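You operate a simulated robot arm through the tools that you are given. There is no shell and no other tool. Be economical: measure what you need, move in short steps, check, and stop when the job is done.

The job below is to be done with a simulated two-armed robot. You get a single attempt, and the scene is never put back.

JOB
Pick up the empty cartridge with one hand, pass it to the other hand and put it on the top of the scale plate. Put the yellow brush on the steel shelf under the hatch. Put the cartridge labelled "food" from the long table on top of the blue tape roll there and the cartridge labelled "chain" on top of the blue cone. Put one of the yellow cards from the long table on the right end of the grading table. Put the yellow net marked "shallots" from the long table on the brown cardboard sheet. Any order will do.

It is judged by the outcome, as a careful person would: the job done as asked, and still so three seconds after it is handed in. It fails if anything else is knocked over, pushed out of place, dropped, spilled or broken. Flat cloth is picked up by pressing the open fingertips on it (5 to 10 N) and closing them slowly along it; thin cloth reads only 2 to 8 mm in the jaws.

ROBOT AND FRAMES
Two 7-joint arms with three-finger grippers on one trunk, on a base that drives. Base frame: it is fixed to the floor where the robot stands at the start and does not move with it; the origin is under the middle of the robot, x ahead of it, y to its left, z up. Readings come in m, degrees, newtons and seconds.
The left shoulder is at the start at [0.07, 0.146, 1.306], the right one opposite. With the tool pointing down near the work surface each hand reaches from about 0.1 to 0.62 m from the robot's upright axis, wherever it stands, measured 20 degrees to its own side. Places, roughly: blue cone [-1, 3.5, 0.75]; cardboard sheet [-0.5, 3.5, 0.75]; cartridge [-1.25, 3.5, 0.75]; empty cartridge [0.5, 0, 1]; right end of the grading table [-1.2, -0.3, 0.9]; steel shelf under the hatch (31x22 cm) [-3.48, 1.18, 0.44]; tape roll (8x8x5 cm) [-0.9, 3.6, 0.8]; top of the scale plate [-1.5, 2, 1]; yellow brush (16x7x9 cm) [-1.2, 2, 0.9]; yellow card [-1.5, 3.75, 0.75]; yellow net [-1.25, 3.75, 0.75]. Payload 2.2 kg a hand.
The tool frame of a hand sits at the grasp point between the pads (the TCP): z along the fingers, y along the line on which they close. The tips reach 0.028 m beyond it. Largest opening 0.102 m; the body of the gripper starts 0.071 m behind the TCP.
Orientation is that of the tool frame in the base frame, as a unit quaternion [w, x, y, z]. With the fingers straight down and closing along the base's y, the tool's x points along the base's -x, its y along +y and its z along -z.

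CONTROLS
- The arms move only by the tool arm_command. It takes "left_motion", "right_motion" or both (then of equal length, played together; a hand with none holds still); each is a list of rows, each an object (a shift or turn left out is 0, a gripper value left out holds the last) with "fingers": the opening, from 0 (shut) to 1 (fully open); "translation": the shift along the tool's x, y, z in m, a list of three; "turn": the turn, a rotation vector about the tool's x, y, z in degrees, a list of three. In form: [{"fingers": fingers, "translation": [tx, ty, tz], "turn": [wx, wy, wz]}, ...]. A call has 1 to 20 rows; each row shifts and turns the commanded pose from where the row before left it, along the tool's axes as they then stand. A row lasts 0.2 s, in which the tool goes at most 0.05 m and 8.6 degrees; a call with a longer step from one row to the next is refused whole, and so is a gripper value outside its range. A pose out of reach is approached as far as the arm can. The call stops where the force on the tool passes 40 N (or 10 N more than at its start, if that is more) or the arm is blocked; 0.2 s more then pass. Each finger halts on what it meets, pressing with about 43 N; the grip force reading is that of the motor and also rises with nothing between the fingers. The clock runs only during rows and for 0.2 s after the last one: add rows that do not move to give the fingers time. It gives the time, the measured TCP pose, the force on the tool (base axes), the opening and the grip force at its end, in the units of the frame above (readings bear some noise), with the torque about the TCP (base axes, N m) and any sound that the robot's microphone picked up.
- Cameras (640 x 400 px; columns grow to the right, rows downward): "scene" is now at [0.0682, -0.0746, 1.5111]; the picture's right is [-0.96, -0.26, 0.00], its down [-0.20, 0.75, -0.63] and it looks along [0.16, -0.61, -0.78] (base axes); focal length 214 px, centre (320, 200). "left" rides on the left gripper at [0.072, 0.038, -0.086] in its tool frame; the picture's right is [-0.46, 0.89, 0.00], its down [-0.60, -0.32, -0.73] and it looks along [-0.65, -0.34, 0.68] (tool axes); focal length 256 px, centre (320, 200). "right" rides on the right gripper at [0.069, 0.044, -0.086] in its tool frame; the picture's right is [-0.53, 0.85, 0.00], its down [-0.58, -0.36, -0.73] and it looks along [-0.62, -0.39, 0.68] (tool axes); focal length 256 px, centre (320, 200). There is no depth. A picture from a camera that has moved, and an enlarged one, comes with that camera's place and axes in the base frame and with its lens.
- capture(camera): a new picture of that camera. It takes no simulated time.
- slide_trunk(by): slides the trunk up (or, below 0, down) by that many m; the arms and the scene camera ride with it, the base frame stays. It gives what a move gives, with no picture.
- drive_base(legs): drives the robot by 1 to 6 legs, each [ahead, left, turn to the left] in m, m and degrees, along the robot's own axes; the way and the turn of a leg run together, so that a leg with both is an arc; at most 1.5 m and 180 degrees a leg. The arms and the cameras ride along, it lands a little off, and it stops where it bumps. It gives what a move gives.
- pan_tilt(pan, tilt): turns the head with the scene camera to pan (to the left, within 86 degrees either way) and tilt (down, from -29 to 69), counted from straight ahead of the robot. It gives what a move gives.
- inspect(camera, box): a new picture of the part [left, top, right, bottom] of that camera's present view, enlarged. It takes no simulated time.
- hand_in(): hands the job in; it is judged then, once.

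Work in short steps. Places have to be worked out from the pictures, the camera data and where the tool is seen: move nearer, look again, correct. Check each grasp and each placing, and mend what went wrong. You have 196 turns and 184 pictures in all, those below and enlarged ones among them. Open the grippers and draw the arms clear of the work before you hand the job in, unless the task says otherwise.

The tools are called as name(argument=value, ...) on one line, values as JSON. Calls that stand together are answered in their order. arm_command: Moves the arms, as the interface text tells. Its arguments: {"type":"object","properties":{"left_motion":{"type":"array"},"right_motion":{"type":"array"}},"required":[]} The other tools are called the same way: slide_trunk (by) slides the trunk up or down; drive_base (legs) drives the base; pan_tilt (pan, tilt) turns the head that bears the scene camera; capture (camera) takes a picture; inspect (camera, box) takes an enlarged picture of a part of a camera's view; hand_in () hands the job in.

At the start:

```text
clock: 0.0
left_position: [0.4558, -0.0577, 1.1902]
left_tool_rot: [0.0, 0.0, 1.0, 0.001]
left_contact_force: [0.2, -0.7, 0.5]
left_ft_torque: [0.02, 0.0, 0.01]
left_opening: 0.1018
left_grip_force: 0.1
right_position: [0.3125, -0.3603, 1.2128]
right_tool_rot: [0.0, 0.0, 1.0, 0.0]
right_contact_force: [0.0, -0.1, 0.8]
right_ft_torque: [-0.01, 0.01, 0.0]
right_opening: 0.1021
right_grip_force: 0.1
trunk travel left (down, up): [-0.844, 0.096]
robot x, y, heading: [0.0032, 0.0023, 0.2]
head pan, tilt: [-74.8, 51.1]
```

scene: 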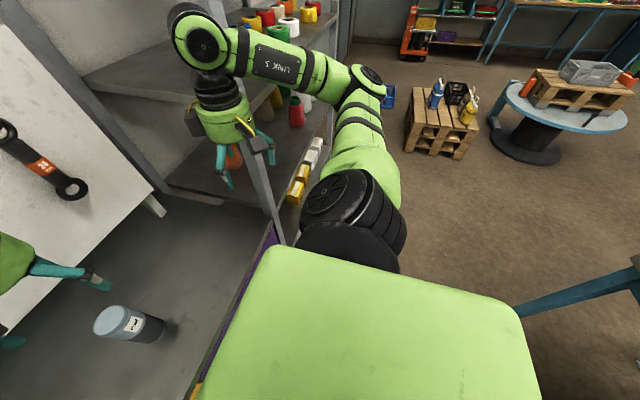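
right: 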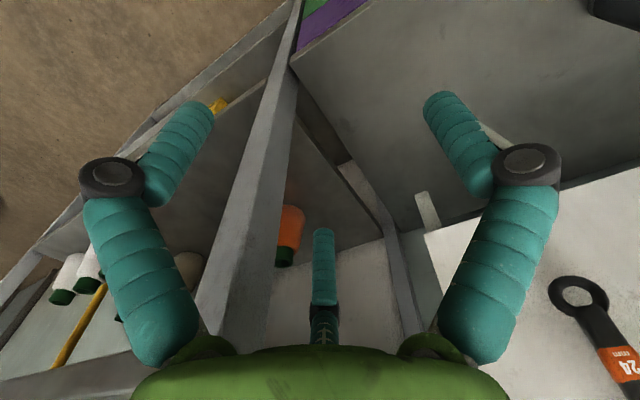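
left: 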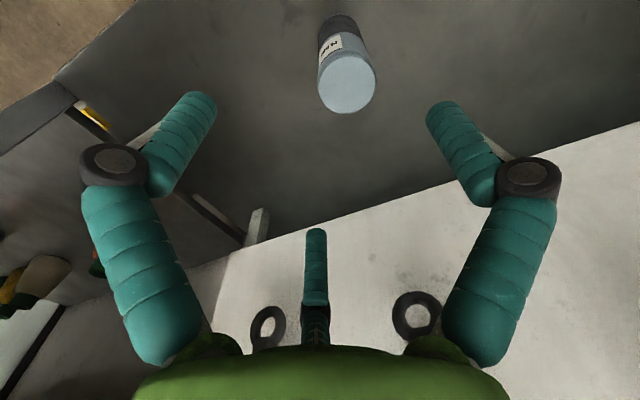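

I start by looking around: head straight ahead and down to see the empty cartridge on the bench.

pan_tilt(pan=0, tilt=45)

capture(camera="scene")

```text
clock: 1.5
left_position: [0.4551, -0.0583, 1.1914]
left_tool_rot: [0.0, 0.0, 1.0, 0.001]
left_contact_force: [0.2, 0.8, 0.0]
left_ft_torque: [-0.01, 0.01, -0.01]
left_opening: 0.1021
left_grip_force: 0.1
right_position: [0.3127, -0.3602, 1.2119]
right_tool_rot: [0.0, 0.0, 1.0, 0.0]
right_contact_force: [-0.4, -0.3, 0.0]
right_ft_torque: [-0.01, 0.01, 0.0]
right_opening: 0.1018
right_grip_force: 0.0
trunk travel left (down, up): [-0.844, 0.096]
robot x, y, heading: [-0.0017, -0.0014, 0.2]
head pan, tilt: [0.0, 45.0]
```

```text
180 pictures are left
camera scene: at [0.1296, -0.0013, 1.5195], right [0.0, -1.0, 0.0], down [-0.71, 0.0, -0.71], along [0.71, 0.0, -0.71], focal length 214 px, centre (320, 200)
```

scene: 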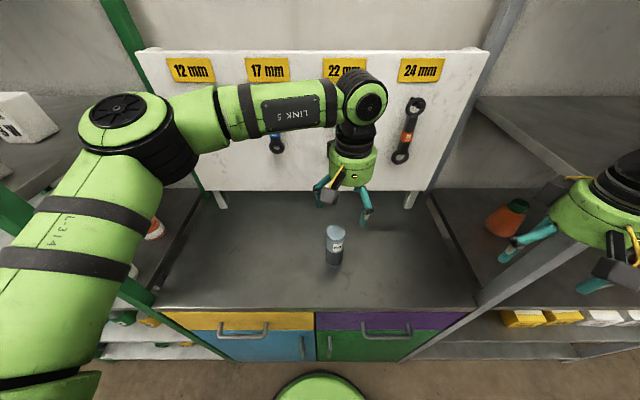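

The cartridge stands at about [0.475, -0.04], top near z 1.055. I centre the left hand over it, come down part way and look.

arm_command(left_motion=[{"fingers": 1, "translation": [-0.02, 0.018, 0.02]}, {"translation": [0, 0, 0.03]}, {}])

capture(camera="left")

inspect(camera="scene", box=[260, 140, 420, 300])

```text
clock: 2.3
left_position: [0.4732, -0.0419, 1.1403]
left_tool_rot: [0.0, 0.001, 1.0, 0.001]
left_contact_force: [0.0, -0.2, -0.3]
left_ft_torque: [0.02, 0.0, -0.01]
left_opening: 0.1021
left_grip_force: 0.1
right_position: [0.3113, -0.3604, 1.2119]
right_tool_rot: [0.0, 0.0, 1.0, 0.0]
right_contact_force: [-0.6, -0.6, -0.9]
right_ft_torque: [0.05, -0.02, -0.03]
right_opening: 0.1021
right_grip_force: 0.0
trunk travel left (down, up): [-0.844, 0.096]
robot x, y, heading: [0.0004, -0.0014, -0.2]
head pan, tilt: [0.0, 45.0]
```

```text
179 pictures are left
camera left: at [0.4007, -0.003, 1.2263], right [0.47, 0.89, 0.0], down [0.6, -0.32, 0.73], along [0.65, -0.34, -0.68], focal length 256 px, centre (320, 200)
```

left: 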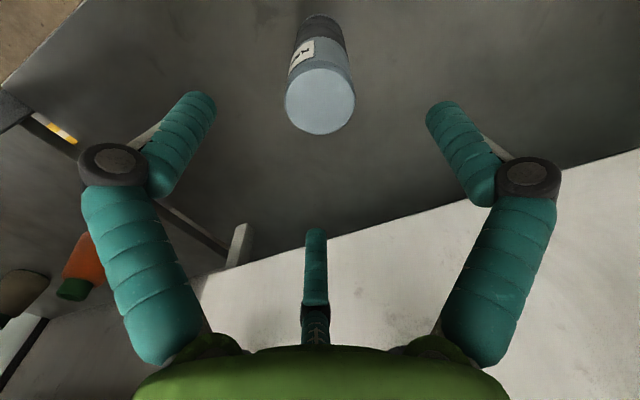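

```text
2.50 times, centred on (340, 220) of scene
camera zoom: at [0.1286, -0.0021, 1.5196], right [0.0, -1.0, 0.0], down [-0.71, 0.0, -0.71], along [0.71, 0.0, -0.71], focal length 536 px, centre (270, 150)
```

zoom: 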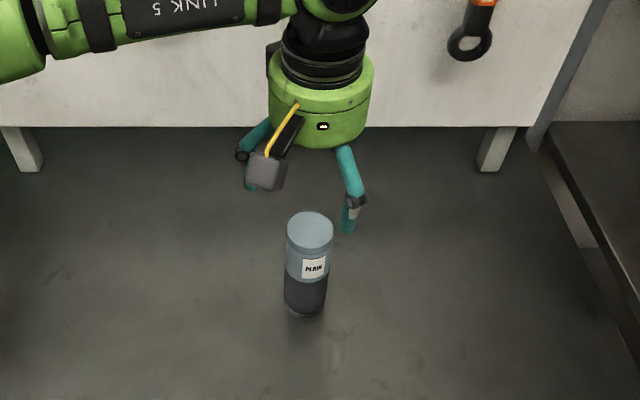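

Top is centred at about [0.473, -0.043, 1.058], directly under the hand. I go down to z≈1.025 and close.

arm_command(left_motion=[{"fingers": 1, "translation": [0, -0.001, 0.04]}, {"translation": [0, 0, 0.04]}, {"translation": [0, 0, 0.035]}, {}, {"fingers": 0.6}, {"fingers": 0.4}, {"fingers": 0.2}, {}, {}])

inspect(camera="scene", box=[260, 140, 420, 300])

```text
clock: 4.3
left_position: [0.4742, -0.0401, 1.0252]
left_tool_rot: [0.0, 0.001, 1.0, 0.0]
left_contact_force: [1.4, -0.8, 1.8]
left_ft_torque: [0.01, -0.06, 0.03]
left_opening: 0.0501
left_grip_force: 42.7
right_position: [0.3133, -0.3602, 1.2116]
right_tool_rot: [0.0, 0.0, 1.0, 0.0]
right_contact_force: [0.2, -0.1, 0.5]
right_ft_torque: [-0.03, 0.0, 0.05]
right_opening: 0.102
right_grip_force: 0.0
trunk travel left (down, up): [-0.844, 0.096]
robot x, y, heading: [-0.0008, 0.0002, -0.1]
head pan, tilt: [0.0, 45.0]
```

```text
2.50 times, centred on (340, 220) of scene
camera zoom: at [0.1296, -0.0012, 1.5195], right [0.0, -1.0, 0.0], down [-0.71, 0.0, -0.71], along [0.71, 0.0, -0.71], focal length 536 px, centre (270, 150)
```

zoom: 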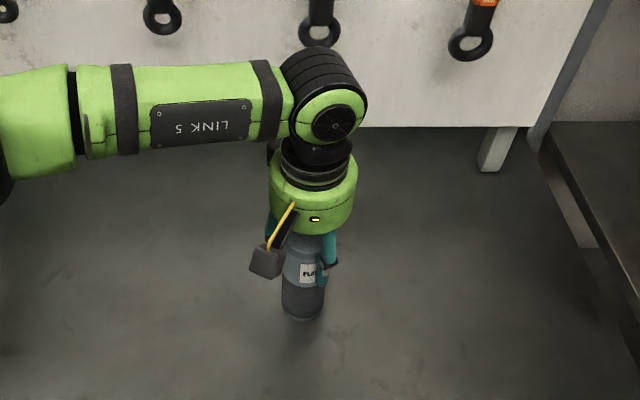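

Gripped (5.0 cm). I lift it, then back the base away from the bench so the handover happens in free space.

arm_command(left_motion=[{"translation": [0, 0, -0.03]}, {"translation": [0, 0, -0.04]}, {"translation": [0, 0, -0.04]}, {"translation": [0, 0, -0.03]}, {"translation": [0, 0, -0.03]}, {}])

drive_base(legs=[[-0.4, 0, 0]])

capture(camera="scene")

```text
clock: 5.7
left_position: [0.4757, -0.0409, 1.1964]
left_tool_rot: [-0.001, 0.0, 1.0, 0.001]
left_contact_force: [-0.2, 0.1, -0.4]
left_ft_torque: [0.0, -0.03, -0.04]
left_opening: 0.05
left_grip_force: 43.4
right_position: [0.314, -0.3613, 1.2115]
right_tool_rot: [-0.001, 0.0, 1.0, 0.0]
right_contact_force: [0.6, 0.3, 0.7]
right_ft_torque: [0.0, 0.04, 0.0]
right_opening: 0.1023
right_grip_force: 0.0
trunk travel left (down, up): [-0.844, 0.096]
robot x, y, heading: [0.0011, 0.0025, 0.0]
head pan, tilt: [0.0, 45.0]
```

```text
clock: 8.2
left_position: [0.0734, -0.0416, 1.1955]
left_tool_rot: [-0.001, 0.0, 1.0, 0.001]
left_contact_force: [0.9, 0.6, -0.5]
left_ft_torque: [-0.06, 0.01, 0.0]
left_opening: 0.05
left_grip_force: 43.0
right_position: [-0.0891, -0.3607, 1.2113]
right_tool_rot: [-0.002, 0.0, 1.0, 0.001]
right_contact_force: [0.9, 0.4, -0.2]
right_ft_torque: [0.01, 0.04, 0.04]
right_opening: 0.1018
right_grip_force: 0.0
trunk travel left (down, up): [-0.844, 0.096]
robot x, y, heading: [-0.4025, 0.0024, -0.1]
head pan, tilt: [0.0, 45.0]
```

```text
176 pictures are left
camera scene: at [-0.271, -0.0011, 1.5193], right [0.0, -1.0, 0.0], down [-0.71, 0.0, -0.71], along [0.71, 0.0, -0.71], focal length 214 px, centre (320, 200)
```

scene: 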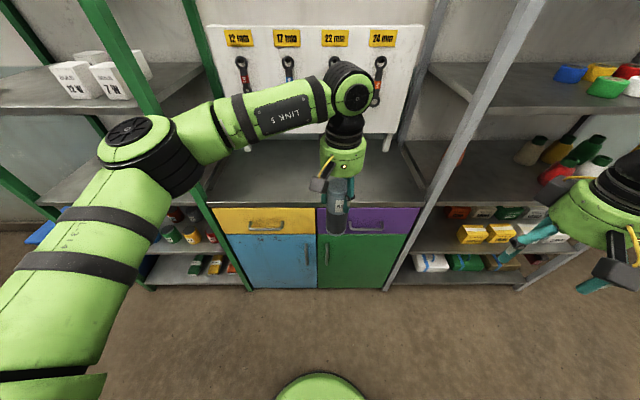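

Free space now. The cartridge bottom hangs at about z 1.06. I turn the right hand so its fingers point to the left (+y), closing along x.

arm_command(right_motion=[{"fingers": 1, "turn": [-4.949, 4.949, 4.949]}, {"turn": [-4.949, 4.949, 4.949]}, {"turn": [-4.949, 4.949, 4.949]}, {"turn": [-4.949, 4.949, 4.949]}, {"turn": [-4.949, 4.949, 4.949]}, {"turn": [-4.949, 4.949, 4.949]}, {"turn": [-4.949, 4.949, 4.949]}, {"turn": [-4.949, 4.949, 4.949]}, {"turn": [-4.949, 4.949, 4.949]}, {"turn": [-4.949, 4.949, 4.949]}, {"turn": [-4.949, 4.949, 4.949]}, {"turn": [-4.949, 4.949, 4.949]}, {"turn": [-4.949, 4.949, 4.949]}, {"turn": [-4.949, 4.949, 4.949]}, {}, {}])

capture(camera="scene")

```text
clock: 11.6
left_position: [0.0727, -0.0414, 1.1953]
left_tool_rot: [0.0, 0.001, 1.0, 0.0]
left_contact_force: [0.3, -0.1, -0.1]
left_ft_torque: [-0.01, 0.01, 0.0]
left_opening: 0.0497
left_grip_force: 42.9
right_position: [-0.0901, -0.3603, 1.2123]
right_tool_rot: [-0.5, 0.501, 0.499, 0.501]
right_contact_force: [-1.1, 0.2, 0.2]
right_ft_torque: [-0.01, 0.03, 0.0]
right_opening: 0.1022
right_grip_force: 0.0
trunk travel left (down, up): [-0.844, 0.096]
robot x, y, heading: [-0.4069, -0.0028, -0.0]
head pan, tilt: [0.0, 45.0]
```

```text
175 pictures are left
camera scene: at [-0.273, -0.0011, 1.5195], right [0.0, -1.0, 0.0], down [-0.71, 0.0, -0.71], along [0.71, 0.0, -0.71], focal length 214 px, centre (320, 200)
```

scene: 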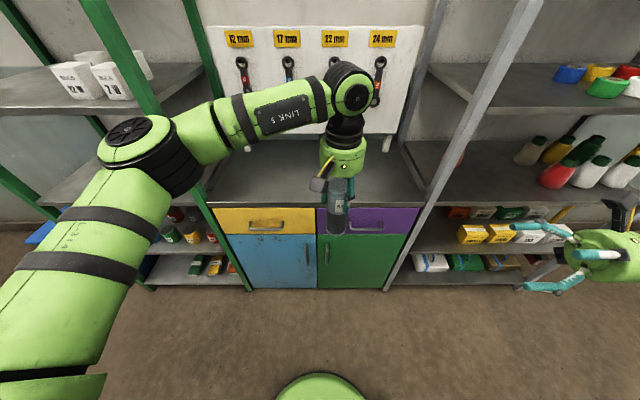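

Orientation is right. I bring the right hand to a pre-grasp 13 cm short of the cartridge at z≈1.125.

arm_command(right_motion=[{"translation": [-0.0145, 0.0272, 0.0317]}, {"translation": [-0.0145, 0.0272, 0.0317]}, {"translation": [-0.0145, 0.0272, 0.0317]}, {"translation": [-0.0145, 0.0272, 0.0317]}, {"translation": [-0.0145, 0.0272, 0.0317]}, {"translation": [-0.0145, 0.0272, 0.0317]}, {}])

capture(camera="scene")

capture(camera="right")

```text
clock: 13.2
left_position: [0.0717, -0.0417, 1.1961]
left_tool_rot: [0.0, 0.001, 1.0, 0.0]
left_contact_force: [-0.1, -0.7, -0.5]
left_ft_torque: [-0.03, -0.02, 0.01]
left_opening: 0.05
left_grip_force: 43.1
right_position: [0.0745, -0.1723, 1.1256]
right_tool_rot: [-0.5, 0.5, 0.5, 0.5]
right_contact_force: [-0.3, -0.6, -0.8]
right_ft_torque: [-0.01, 0.02, -0.01]
right_opening: 0.102
right_grip_force: 0.1
trunk travel left (down, up): [-0.844, 0.096]
robot x, y, heading: [-0.4005, 0.0002, -0.2]
head pan, tilt: [0.0, 45.0]
```

```text
174 pictures are left
camera scene: at [-0.274, -0.0018, 1.5196], right [0.0, -1.0, 0.0], down [-0.71, 0.0, -0.71], along [0.71, 0.0, -0.71], focal length 214 px, centre (320, 200)
```

scene: 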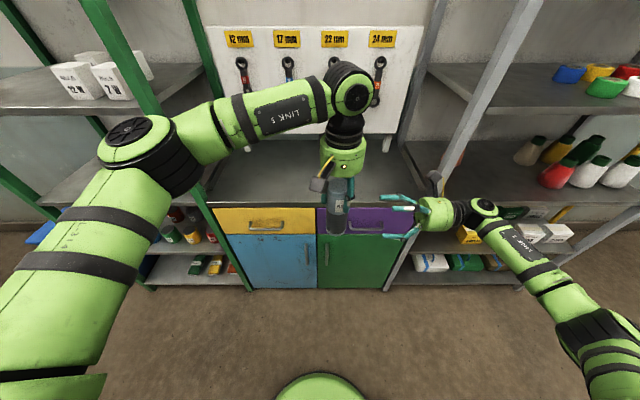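

```text
173 pictures are left
camera right: at [0.117, -0.259, 1.1953], right [0.85, 0.0, -0.53], down [-0.37, -0.73, -0.58], along [-0.39, 0.68, -0.62], focal length 256 px, centre (320, 200)
```

right: 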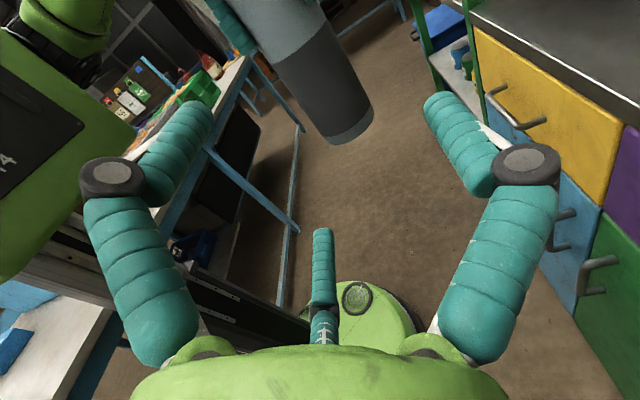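

The cartridge is centred between the open right fingers. I advance 13 cm and close the right hand at the lower body.

arm_command(right_motion=[{"fingers": 1, "translation": [0, 0, 0.04]}, {"translation": [0, 0, 0.04]}, {"translation": [0, -0.002, 0.03]}, {"translation": [0, 0, 0.021]}, {}])

capture(camera="right")

inspect(camera="scene", box=[280, 130, 440, 250])

```text
clock: 14.0
left_position: [0.0779, -0.029, 1.1931]
left_tool_rot: [0.001, -0.006, 1.0, 0.015]
left_contact_force: [-0.5, 2.7, -0.9]
left_ft_torque: [0.01, 0.08, -0.04]
left_opening: 0.0502
left_grip_force: 43.2
right_position: [0.0736, -0.0645, 1.1278]
right_tool_rot: [-0.498, 0.503, 0.497, 0.502]
right_contact_force: [-0.7, -1.7, -0.8]
right_ft_torque: [0.1, -0.06, 0.05]
right_opening: 0.1033
right_grip_force: 0.0
trunk travel left (down, up): [-0.844, 0.096]
robot x, y, heading: [-0.4049, -0.0013, 0.1]
head pan, tilt: [0.0, 45.0]
stopped in row 4 (left hand): the force on the tool passed its limit at 55 N (the readings are from after the stop); the commanded pose is now the measured one
```

```text
172 pictures are left
camera right: at [0.1174, -0.1517, 1.1968], right [0.84, -0.01, -0.54], down [-0.37, -0.73, -0.58], along [-0.39, 0.69, -0.62], focal length 256 px, centre (320, 200)
```

right: 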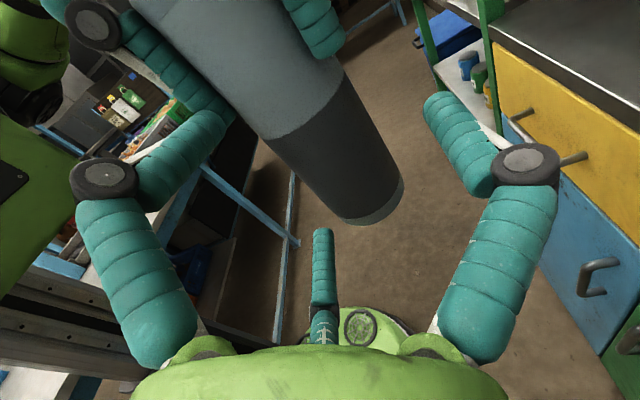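

```text
3.33 times, centred on (360, 190) of scene
camera zoom: at [-0.2728, -0.0002, 1.5195], right [0.0, -1.0, 0.0], down [-0.71, 0.0, -0.71], along [0.71, 0.0, -0.71], focal length 715 px, centre (187, 233)
```

zoom: 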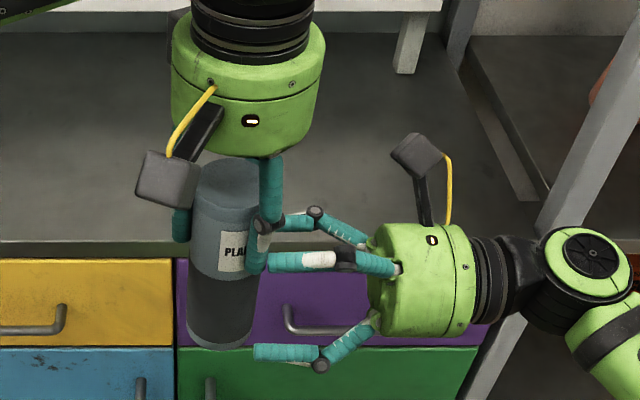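

The hands are really three-fingered at 120°, and the right hand's upper finger met the left finger. I back the right hand off, lower it to z≈1.112 and partly close it for clearance.

arm_command(right_motion=[{"fingers": 1, "translation": [0, 0, -0.04]}, {"translation": [-0.008, 0, -0.04]}, {"fingers": 0.7, "translation": [-0.008, 0.004, 0]}, {}, {}])

capture(camera="right")

inspect(camera="scene", box=[280, 130, 440, 250])

```text
clock: 15.2
left_position: [0.0762, -0.0315, 1.1943]
left_tool_rot: [0.0, -0.006, 1.0, 0.016]
left_contact_force: [0.8, -1.0, -1.3]
left_ft_torque: [0.0, 0.0, 0.02]
left_opening: 0.0501
left_grip_force: 43.3
right_position: [0.0758, -0.1444, 1.1116]
right_tool_rot: [-0.5, 0.502, 0.497, 0.502]
right_contact_force: [0.7, -0.5, 0.3]
right_ft_torque: [0.01, 0.0, 0.01]
right_opening: 0.0711
right_grip_force: 0.1
trunk travel left (down, up): [-0.844, 0.096]
robot x, y, heading: [-0.4018, 0.0018, -0.2]
head pan, tilt: [0.0, 45.0]
```

```text
170 pictures are left
camera right: at [0.1194, -0.2326, 1.1801], right [0.84, -0.01, -0.54], down [-0.37, -0.73, -0.58], along [-0.39, 0.69, -0.61], focal length 256 px, centre (320, 200)
```

right: 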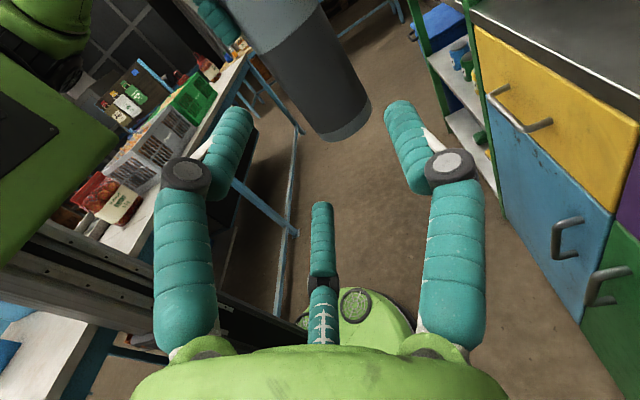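

```text
3.33 times, centred on (360, 190) of scene
camera zoom: at [-0.2734, -0.0017, 1.5195], right [0.0, -1.0, 0.0], down [-0.71, 0.0, -0.71], along [0.71, 0.0, -0.71], focal length 715 px, centre (187, 233)
```

zoom: 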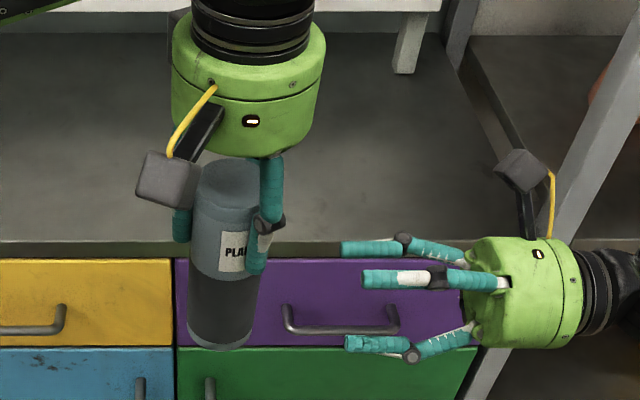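

For a crosswise grip, the single finger and the pair need more opening and an offset of about 1 cm. I set opening 0.85, shift, and advance slowly at z≈1.108.

arm_command(right_motion=[{"fingers": 0.85, "translation": [-0.0036, -0.0098, 0]}, {"translation": [0, 0, 0.04]}, {"translation": [0, 0, 0.035]}, {"translation": [0, 0, 0.02]}, {"translation": [0, 0, 0.018]}, {}])

capture(camera="right")

inspect(camera="scene", box=[280, 130, 440, 250])

```text
clock: 16.6
left_position: [0.0762, -0.0298, 1.1933]
left_tool_rot: [0.001, -0.007, 1.0, 0.016]
left_contact_force: [-0.6, -0.7, -0.5]
left_ft_torque: [0.02, 0.03, 0.0]
left_opening: 0.0502
left_grip_force: 43.1
right_position: [0.0681, -0.0322, 1.1074]
right_tool_rot: [-0.499, 0.502, 0.497, 0.502]
right_contact_force: [-0.2, 0.7, 0.3]
right_ft_torque: [0.01, 0.02, -0.04]
right_opening: 0.0871
right_grip_force: 0.0
trunk travel left (down, up): [-0.844, 0.096]
robot x, y, heading: [-0.4013, 0.0044, 0.1]
head pan, tilt: [0.0, 45.0]
```

```text
168 pictures are left
camera right: at [0.1113, -0.1186, 1.1778], right [0.84, -0.01, -0.54], down [-0.37, -0.73, -0.58], along [-0.39, 0.69, -0.61], focal length 256 px, centre (320, 200)
```

right: 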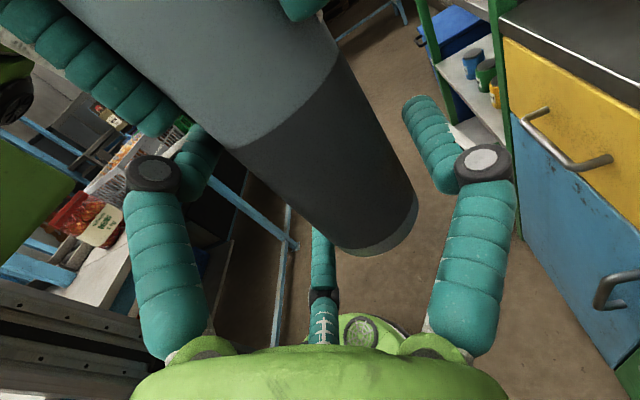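

```text
3.33 times, centred on (360, 190) of scene
camera zoom: at [-0.2731, -0.0011, 1.5195], right [0.0, -1.0, 0.0], down [-0.71, 0.0, -0.71], along [0.71, 0.0, -0.71], focal length 715 px, centre (187, 233)
```

zoom: 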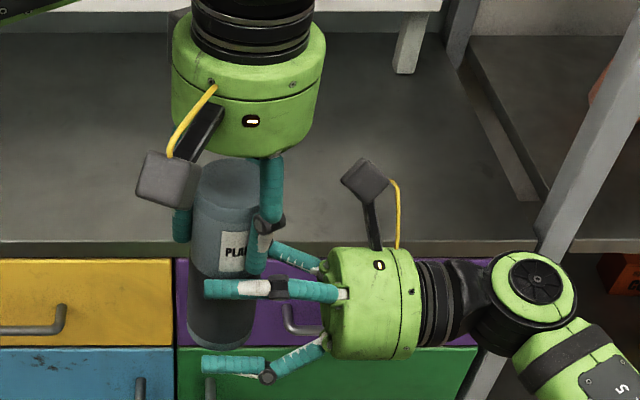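

Clear, no contact. I close the right hand.

arm_command(right_motion=[{"fingers": 0.75}, {"fingers": 0.68}, {"fingers": 0.62}, {"fingers": 0.55}, {"fingers": 0.45}, {}])

capture(camera="right")

inspect(camera="scene", box=[280, 130, 440, 250])

```text
clock: 18.0
left_position: [0.0776, -0.0291, 1.1938]
left_tool_rot: [0.003, -0.007, 1.0, 0.017]
left_contact_force: [16.9, 6.0, -8.2]
left_ft_torque: [0.09, -0.04, -0.2]
left_opening: 0.05
left_grip_force: 42.9
right_position: [0.0674, -0.032, 1.1094]
right_tool_rot: [-0.499, 0.502, 0.497, 0.503]
right_contact_force: [-16.7, -5.0, 7.6]
right_ft_torque: [0.35, -1.47, 0.23]
right_opening: 0.071
right_grip_force: 42.3
trunk travel left (down, up): [-0.844, 0.096]
robot x, y, heading: [-0.4021, -0.0008, -0.1]
head pan, tilt: [0.0, 45.0]
```

```text
166 pictures are left
camera right: at [0.1106, -0.1188, 1.1784], right [0.84, 0.0, -0.54], down [-0.37, -0.73, -0.58], along [-0.39, 0.69, -0.62], focal length 256 px, centre (320, 200)
```

right: 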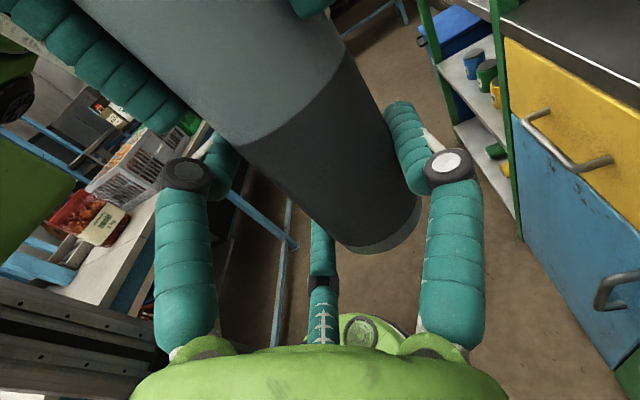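

```text
3.33 times, centred on (360, 190) of scene
camera zoom: at [-0.2732, -0.0011, 1.5195], right [0.0, -1.0, 0.0], down [-0.71, 0.0, -0.71], along [0.71, 0.0, -0.71], focal length 715 px, centre (187, 233)
```

zoom: 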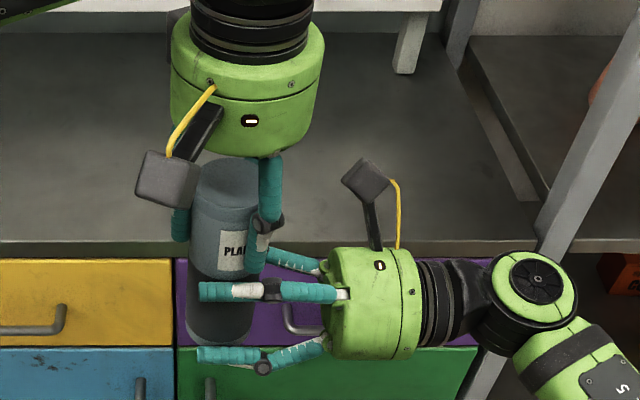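

Right grips at 0.071 m (as expected for three fingers). I open the left hand a little, raise it 2 cm for a shallower hold and regrip so the right hand can then grip higher.

arm_command(left_motion=[{"fingers": 0.6}, {"fingers": 0.75}, {}, {}, {}])

inspect(camera="scene", box=[280, 130, 440, 250])

capture(camera="left")

```text
clock: 19.2
left_position: [0.0757, -0.0299, 1.194]
left_tool_rot: [0.0, -0.006, 1.0, 0.016]
left_contact_force: [0.6, 0.9, 0.9]
left_ft_torque: [-0.02, -0.01, -0.01]
left_opening: 0.0764
left_grip_force: 0.1
right_position: [0.0684, -0.032, 1.11]
right_tool_rot: [-0.499, 0.502, 0.497, 0.502]
right_contact_force: [0.6, 0.0, 0.6]
right_ft_torque: [-0.02, 0.02, -0.02]
right_opening: 0.0707
right_grip_force: 42.9
trunk travel left (down, up): [-0.844, 0.096]
robot x, y, heading: [-0.4066, -0.0013, -0.2]
head pan, tilt: [0.0, 45.0]
```

```text
3.33 times, centred on (360, 190) of scene
camera zoom: at [-0.2732, -0.001, 1.5195], right [0.0, -1.0, 0.0], down [-0.71, 0.0, -0.71], along [0.71, 0.0, -0.71], focal length 715 px, centre (187, 233)
```

zoom: 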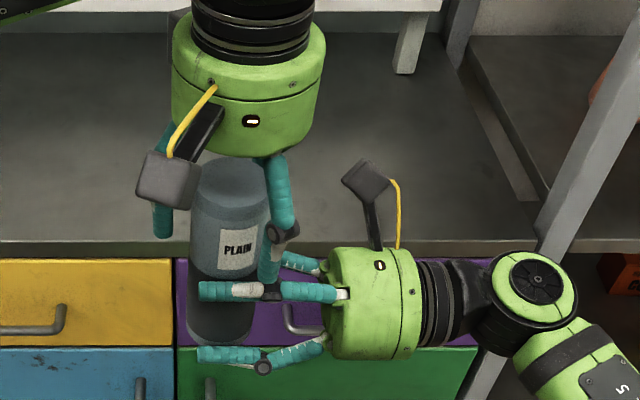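

```text
163 pictures are left
camera left: at [0.0026, 0.0042, 1.2803], right [0.45, 0.89, 0.03], down [0.61, -0.33, 0.72], along [0.65, -0.31, -0.69], focal length 256 px, centre (320, 200)
```

left: 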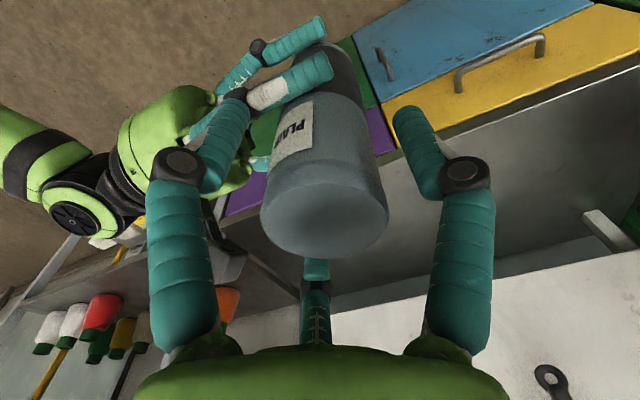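

Right holds it firmly. Left goes up 2.5 cm and regrips near the top.

arm_command(left_motion=[{"translation": [0, 0, -0.013]}, {"translation": [0, 0, -0.012]}, {}, {"fingers": 0.6}, {"fingers": 0.4}, {"fingers": 0.2}, {}, {}])

arm_command(right_motion=[{"fingers": 0.75}, {"fingers": 0.85}, {}, {}])

inspect(camera="scene", box=[280, 130, 440, 250])

```text
clock: 21.0
left_position: [0.0777, -0.0303, 1.2194]
left_tool_rot: [0.003, -0.007, 1.0, 0.017]
left_contact_force: [12.1, 8.9, 3.4]
left_ft_torque: [0.43, -0.51, -0.2]
left_opening: 0.0502
left_grip_force: 42.7
right_position: [0.0676, -0.0327, 1.1088]
right_tool_rot: [-0.499, 0.502, 0.497, 0.502]
right_contact_force: [-11.8, -8.4, -3.3]
right_ft_torque: [0.54, -0.76, 0.12]
right_opening: 0.0708
right_grip_force: 43.3
trunk travel left (down, up): [-0.844, 0.096]
robot x, y, heading: [-0.4032, 0.0001, -0.0]
head pan, tilt: [0.0, 45.0]
```

```text
clock: 22.0
left_position: [0.076, -0.0316, 1.2183]
left_tool_rot: [0.0, -0.005, 1.0, 0.016]
left_contact_force: [2.1, -0.2, 0.2]
left_ft_torque: [-0.02, -0.09, 0.0]
left_opening: 0.0501
left_grip_force: 42.9
right_position: [0.0678, -0.0316, 1.1091]
right_tool_rot: [-0.499, 0.503, 0.495, 0.503]
right_contact_force: [-1.9, 0.0, 0.5]
right_ft_torque: [0.03, -0.01, 0.0]
right_opening: 0.0874
right_grip_force: 0.5
trunk travel left (down, up): [-0.844, 0.096]
robot x, y, heading: [-0.4043, -0.0005, -0.3]
head pan, tilt: [0.0, 45.0]
```

```text
3.33 times, centred on (360, 190) of scene
camera zoom: at [-0.2732, -0.0011, 1.5195], right [0.0, -1.0, 0.0], down [-0.71, 0.0, -0.71], along [0.71, 0.0, -0.71], focal length 715 px, centre (187, 233)
```

zoom: 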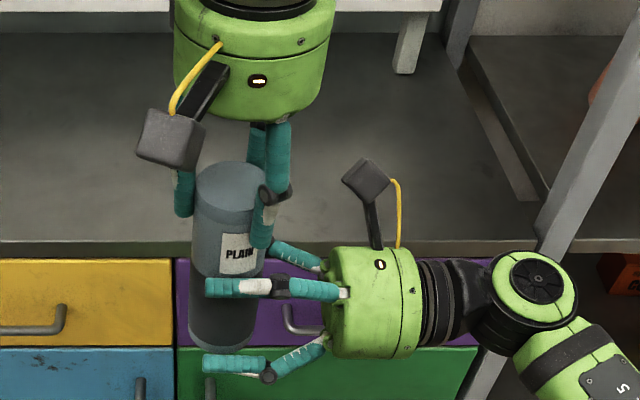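

Left holds again. I raise the right hand 2.4 cm (to ~7 cm above the bottom), and close it.

arm_command(right_motion=[{"fingers": 0.88, "translation": [0, -0.002, 0]}, {"translation": [0.012, 0, 0]}, {"translation": [0.012, 0, 0]}, {}, {"fingers": 0.75}, {"fingers": 0.66}, {"fingers": 0.55}, {"fingers": 0.3}, {}, {}])

inspect(camera="scene", box=[280, 130, 440, 250])

```text
clock: 24.2
left_position: [0.0762, -0.0309, 1.2177]
left_tool_rot: [0.001, -0.006, 1.0, 0.018]
left_contact_force: [0.3, 4.8, -1.8]
left_ft_torque: [0.17, 0.1, -0.25]
left_opening: 0.05
left_grip_force: 43.3
right_position: [0.0665, -0.032, 1.1326]
right_tool_rot: [-0.499, 0.502, 0.497, 0.502]
right_contact_force: [-0.9, -3.7, 1.1]
right_ft_torque: [0.22, -0.13, 0.19]
right_opening: 0.0708
right_grip_force: 43.4
trunk travel left (down, up): [-0.844, 0.096]
robot x, y, heading: [-0.4025, -0.0001, -0.1]
head pan, tilt: [0.0, 45.0]
```

```text
3.33 times, centred on (360, 190) of scene
camera zoom: at [-0.2732, -0.0011, 1.5195], right [0.0, -1.0, 0.0], down [-0.71, 0.0, -0.71], along [0.71, 0.0, -0.71], focal length 715 px, centre (187, 233)
```

zoom: 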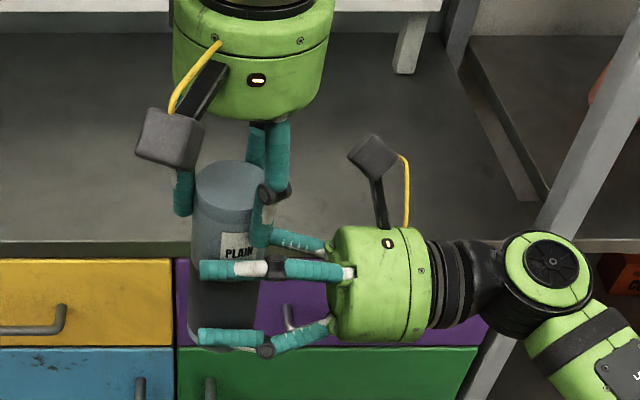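

Good grip by the right. Left opens, rises clear, and moves away to the left.

arm_command(left_motion=[{"fingers": 0.8}, {"fingers": 1}, {}, {"translation": [0, 0, -0.04]}, {"translation": [0, 0, -0.04]}, {"translation": [0, 0.05, 0]}, {"translation": [0, 0.05, 0]}, {"translation": [0, 0.05, 0]}, {"translation": [0, 0.05, 0]}, {}])

pan_tilt(pan=80, tilt=20)

capture(camera="scene")

```text
clock: 26.4
left_position: [0.0723, 0.165, 1.3052]
left_tool_rot: [0.001, -0.006, 1.0, 0.016]
left_contact_force: [0.7, 0.4, 0.3]
left_ft_torque: [0.03, 0.02, 0.0]
left_opening: 0.1018
left_grip_force: 0.0
right_position: [0.0667, -0.0338, 1.131]
right_tool_rot: [-0.5, 0.502, 0.496, 0.502]
right_contact_force: [1.1, -0.5, -0.5]
right_ft_torque: [0.0, 0.0, -0.01]
right_opening: 0.0704
right_grip_force: 43.3
trunk travel left (down, up): [-0.844, 0.096]
robot x, y, heading: [-0.4016, 0.0001, -0.2]
head pan, tilt: [0.0, 45.0]
```

```text
clock: 28.0
left_position: [0.0728, 0.1678, 1.3048]
left_tool_rot: [0.001, -0.006, 1.0, 0.016]
left_contact_force: [0.3, -0.1, -0.1]
left_ft_torque: [-0.02, 0.01, 0.0]
left_opening: 0.102
left_grip_force: 0.1
right_position: [0.0654, -0.0317, 1.1325]
right_tool_rot: [-0.498, 0.503, 0.496, 0.503]
right_contact_force: [0.3, -0.5, -0.1]
right_ft_torque: [-0.03, -0.03, 0.04]
right_opening: 0.0704
right_grip_force: 43.1
trunk travel left (down, up): [-0.844, 0.096]
robot x, y, heading: [-0.4004, 0.0029, -0.2]
head pan, tilt: [80.0, 20.0]
```

```text
160 pictures are left
camera scene: at [-0.3381, 0.0908, 1.5581], right [0.98, -0.18, 0.0], down [-0.06, -0.34, -0.94], along [0.17, 0.93, -0.34], focal length 214 px, centre (320, 200)
```

scene: 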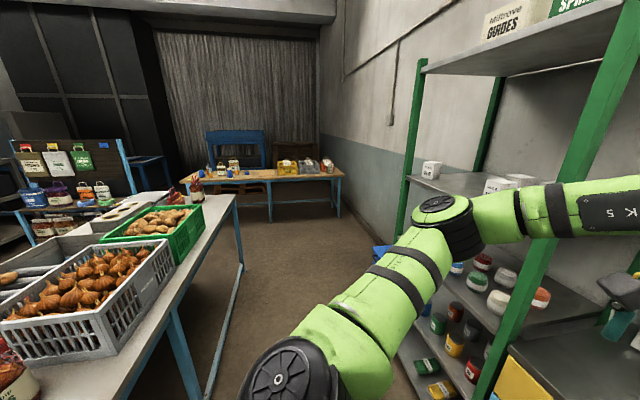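

The left side shows the grading table (edge x≈-0.85) and the long table far ahead. I turn left 90° in the aisle and look along it.

drive_base(legs=[[0.1, 0, 0], [0, 0, 90]])

pan_tilt(pan=25, tilt=30)

capture(camera="scene")

```text
clock: 32.9
left_position: [-0.4665, 0.4768, 1.3056]
left_tool_rot: [0.01, 0.709, -0.705, -0.012]
left_contact_force: [-0.9, 0.4, -0.3]
left_ft_torque: [-0.02, -0.01, -0.01]
left_opening: 0.1018
left_grip_force: 0.1
right_position: [-0.2677, 0.4694, 1.1333]
right_tool_rot: [0.708, -0.006, -0.706, -0.003]
right_contact_force: [-0.4, -0.3, -0.7]
right_ft_torque: [-0.01, -0.02, 0.02]
right_opening: 0.0703
right_grip_force: 43.4
trunk travel left (down, up): [-0.844, 0.096]
robot x, y, heading: [-0.3041, -0.0034, 89.5]
head pan, tilt: [80.0, 20.0]
```

```text
clock: 34.2
left_position: [-0.4673, 0.4766, 1.3054]
left_tool_rot: [0.011, 0.71, -0.704, -0.012]
left_contact_force: [0.0, 0.2, 0.0]
left_ft_torque: [-0.02, 0.01, -0.01]
left_opening: 0.1022
left_grip_force: 0.2
right_position: [-0.2684, 0.4679, 1.1313]
right_tool_rot: [0.708, -0.007, -0.706, -0.005]
right_contact_force: [0.4, 0.3, -0.8]
right_ft_torque: [-0.04, 0.02, -0.02]
right_opening: 0.0707
right_grip_force: 42.5
trunk travel left (down, up): [-0.844, 0.096]
robot x, y, heading: [-0.3039, -0.0002, 89.5]
head pan, tilt: [25.0, 30.0]
```

```text
159 pictures are left
camera scene: at [-0.3418, 0.1312, 1.5421], right [0.91, 0.42, 0.0], down [0.21, -0.45, -0.87], along [-0.36, 0.79, -0.5], focal length 214 px, centre (320, 200)
```

scene: 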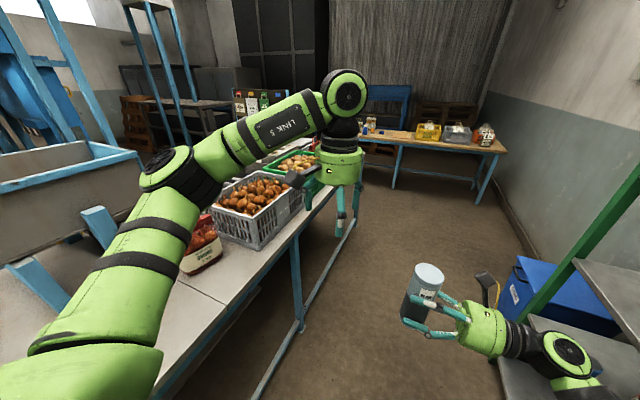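

The aisle is clear to about 0.3 m either side. I drive ahead 1.2 m and look again.

drive_base(legs=[[1.3, 0, 0]])

pan_tilt(pan=60, tilt=30)

capture(camera="scene")

```text
clock: 40.7
left_position: [-0.4631, 1.7724, 1.3064]
left_tool_rot: [0.01, 0.711, -0.703, -0.012]
left_contact_force: [0.0, 0.5, -0.2]
left_ft_torque: [0.01, 0.03, 0.0]
left_opening: 0.1017
left_grip_force: 0.1
right_position: [-0.2637, 1.7645, 1.1327]
right_tool_rot: [0.707, -0.005, -0.707, -0.004]
right_contact_force: [-0.3, 0.2, -0.3]
right_ft_torque: [-0.01, -0.02, -0.04]
right_opening: 0.0705
right_grip_force: 43.3
trunk travel left (down, up): [-0.844, 0.096]
robot x, y, heading: [-0.298, 1.2933, 89.6]
head pan, tilt: [25.0, 30.0]
```

```text
clock: 41.7
left_position: [-0.4621, 1.7727, 1.3045]
left_tool_rot: [0.01, 0.711, -0.703, -0.013]
left_contact_force: [0.0, -0.3, 0.0]
left_ft_torque: [0.04, -0.02, 0.01]
left_opening: 0.1021
left_grip_force: 0.0
right_position: [-0.2641, 1.7658, 1.1313]
right_tool_rot: [0.708, -0.004, -0.707, -0.003]
right_contact_force: [0.2, -0.8, -0.9]
right_ft_torque: [-0.01, 0.0, -0.01]
right_opening: 0.0704
right_grip_force: 43.3
trunk travel left (down, up): [-0.844, 0.096]
robot x, y, heading: [-0.2959, 1.2953, 89.7]
head pan, tilt: [60.0, 30.0]
```

```text
158 pictures are left
camera scene: at [-0.3767, 1.3904, 1.5421], right [0.5, 0.86, 0.0], down [0.43, -0.25, -0.87], along [-0.75, 0.44, -0.5], focal length 214 px, centre (320, 200)
```

scene: 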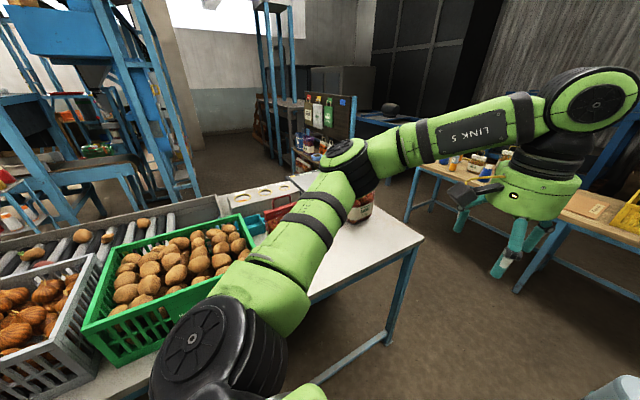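

Grading table ends at y≈2.2, long table starts at y≈3.3. I drive on to y≈2.7 and look left for the scale.

drive_base(legs=[[1.4, 0, 0]])

pan_tilt(pan=86, tilt=30)

capture(camera="scene")

pan_tilt(pan=30, tilt=30)

capture(camera="scene")

```text
clock: 48.6
left_position: [-0.4605, 3.1551, 1.306]
left_tool_rot: [0.011, 0.711, -0.703, -0.012]
left_contact_force: [0.0, -0.8, -0.2]
left_ft_torque: [0.03, -0.01, 0.04]
left_opening: 0.1018
left_grip_force: 0.0
right_position: [-0.2613, 3.148, 1.1325]
right_tool_rot: [0.708, -0.004, -0.706, -0.003]
right_contact_force: [-0.7, 0.6, -0.9]
right_ft_torque: [-0.04, 0.01, -0.03]
right_opening: 0.0703
right_grip_force: 42.8
trunk travel left (down, up): [-0.844, 0.096]
robot x, y, heading: [-0.2905, 2.6798, 90.0]
head pan, tilt: [60.0, 30.0]
```

```text
clock: 49.5
left_position: [-0.4607, 3.156, 1.3048]
left_tool_rot: [0.01, 0.711, -0.703, -0.012]
left_contact_force: [-0.1, -0.4, -0.7]
left_ft_torque: [-0.04, 0.01, 0.0]
left_opening: 0.1019
left_grip_force: 0.0
right_position: [-0.2623, 3.1487, 1.1318]
right_tool_rot: [0.708, -0.005, -0.706, -0.002]
right_contact_force: [0.1, 0.3, -0.1]
right_ft_torque: [-0.02, 0.01, 0.02]
right_opening: 0.0704
right_grip_force: 43.3
trunk travel left (down, up): [-0.844, 0.096]
robot x, y, heading: [-0.2979, 2.6806, 89.9]
head pan, tilt: [85.9, 30.0]
```

```text
157 pictures are left
camera scene: at [-0.3863, 2.7358, 1.5421], right [0.07, 1.0, 0.0], down [0.5, -0.04, -0.87], along [-0.86, 0.06, -0.5], focal length 214 px, centre (320, 200)
```

scene: 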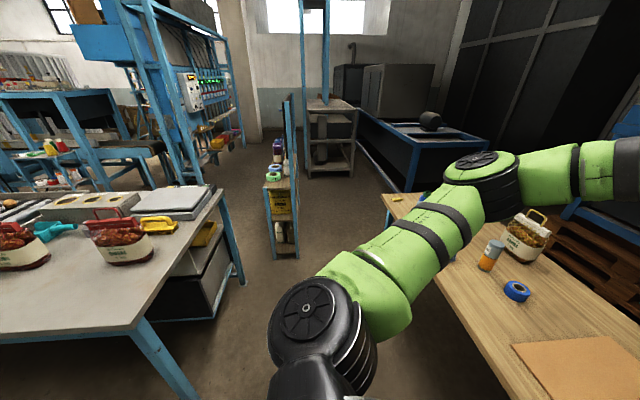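

```text
clock: 50.8
left_position: [-0.461, 3.156, 1.3055]
left_tool_rot: [0.011, 0.711, -0.703, -0.012]
left_contact_force: [0.7, 0.6, 0.6]
left_ft_torque: [-0.03, 0.0, -0.02]
left_opening: 0.102
left_grip_force: 0.0
right_position: [-0.2621, 3.1483, 1.1315]
right_tool_rot: [0.708, -0.005, -0.706, -0.003]
right_contact_force: [1.1, -0.6, -0.8]
right_ft_torque: [-0.02, 0.0, -0.03]
right_opening: 0.0704
right_grip_force: 43.0
trunk travel left (down, up): [-0.844, 0.096]
robot x, y, heading: [-0.2941, 2.6829, 89.7]
head pan, tilt: [30.0, 30.0]
```

```text
156 pictures are left
camera scene: at [-0.3414, 2.8074, 1.5421], right [0.87, 0.5, 0.0], down [0.25, -0.43, -0.87], along [-0.43, 0.75, -0.5], focal length 214 px, centre (320, 200)
```

scene: 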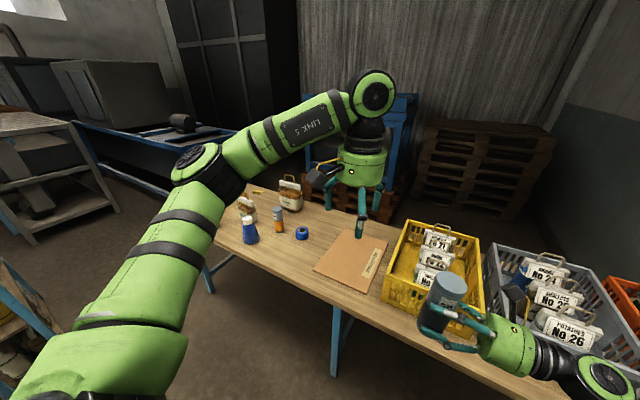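

The scale plate is at the far corner of the grading table, about [-1.43, 2.03]. I turn right to face it from its end of the table, then strafe there.

drive_base(legs=[[-0.1, 0, 0], [0, 0, -180], [-0.12, 0, 0], [0, -1.05, 0]])

pan_tilt(pan=0, tilt=45)

capture(camera="scene")

```text
clock: 65.1
left_position: [-1.1752, 2.2151, 1.3048]
left_tool_rot: [0.012, 0.7, 0.714, 0.009]
left_contact_force: [0.2, 0.3, 0.9]
left_ft_torque: [0.05, 0.0, 0.06]
left_opening: 0.1019
left_grip_force: 0.1
right_position: [-1.3732, 2.2222, 1.1316]
right_tool_rot: [0.0, 0.706, -0.002, 0.708]
right_contact_force: [0.1, -0.2, -1.3]
right_ft_torque: [0.03, 0.01, 0.02]
right_opening: 0.0703
right_grip_force: 42.7
trunk travel left (down, up): [-0.844, 0.096]
robot x, y, heading: [-1.3442, 2.6869, -89.5]
head pan, tilt: [30.0, 30.0]
```

```text
clock: 66.0
left_position: [-1.1753, 2.2155, 1.305]
left_tool_rot: [0.012, 0.7, 0.714, 0.01]
left_contact_force: [0.1, 0.5, 0.0]
left_ft_torque: [-0.03, 0.0, 0.0]
left_opening: 0.102
left_grip_force: 0.1
right_position: [-1.3737, 2.221, 1.1323]
right_tool_rot: [0.0, 0.707, -0.001, 0.708]
right_contact_force: [0.7, 0.5, 0.1]
right_ft_torque: [0.0, -0.04, -0.01]
right_opening: 0.0707
right_grip_force: 42.6
trunk travel left (down, up): [-0.844, 0.096]
robot x, y, heading: [-1.3471, 2.69, -89.4]
head pan, tilt: [0.0, 45.0]
```

```text
155 pictures are left
camera scene: at [-1.3464, 2.5574, 1.5195], right [-1.0, -0.01, 0.0], down [-0.01, 0.71, -0.71], along [0.01, -0.71, -0.71], focal length 214 px, centre (320, 200)
```

scene: 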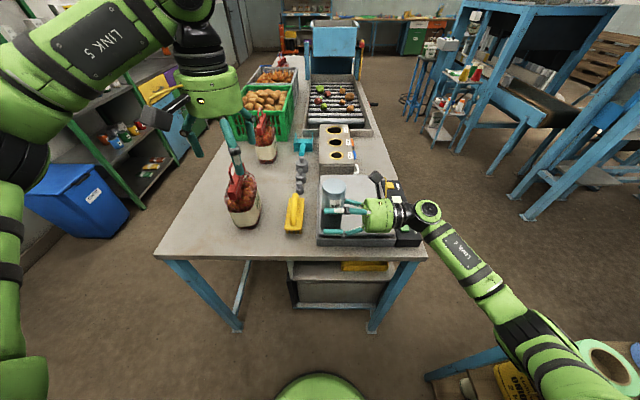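

The scale is right beneath the right hand, and the yellow brush left of it. I zoom in.

inspect(camera="scene", box=[220, 110, 460, 270])

capture(camera="right")

```text
2.50 times, centred on (340, 190) of scene
camera zoom: at [-1.3464, 2.5574, 1.5195], right [-1.0, -0.01, 0.0], down [-0.01, 0.71, -0.71], along [0.01, -0.71, -0.71], focal length 536 px, centre (270, 225)
```

zoom: 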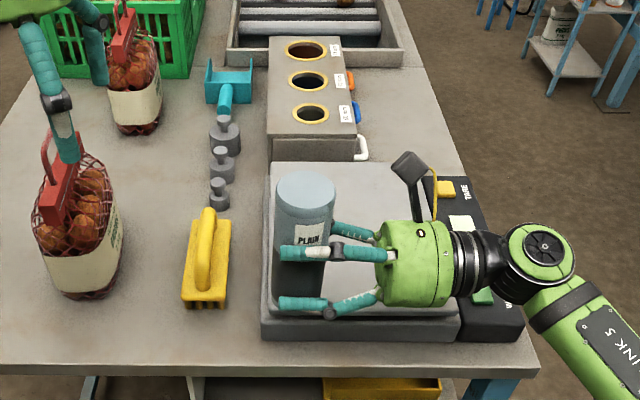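

```text
153 pictures are left
camera right: at [-1.4604, 2.1775, 1.2017], right [0.0, -0.84, -0.54], down [-0.73, 0.37, -0.58], along [0.68, 0.39, -0.61], focal length 256 px, centre (320, 200)
```

right: 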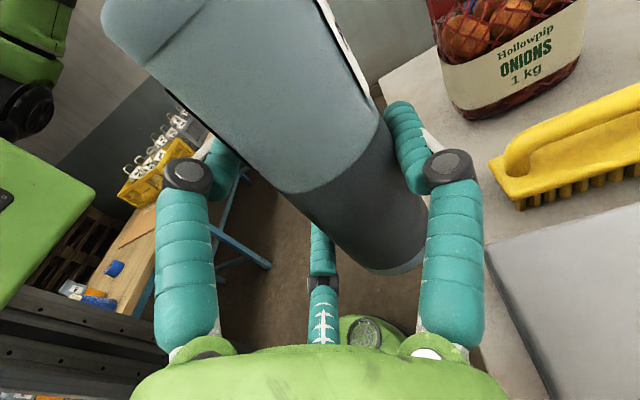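

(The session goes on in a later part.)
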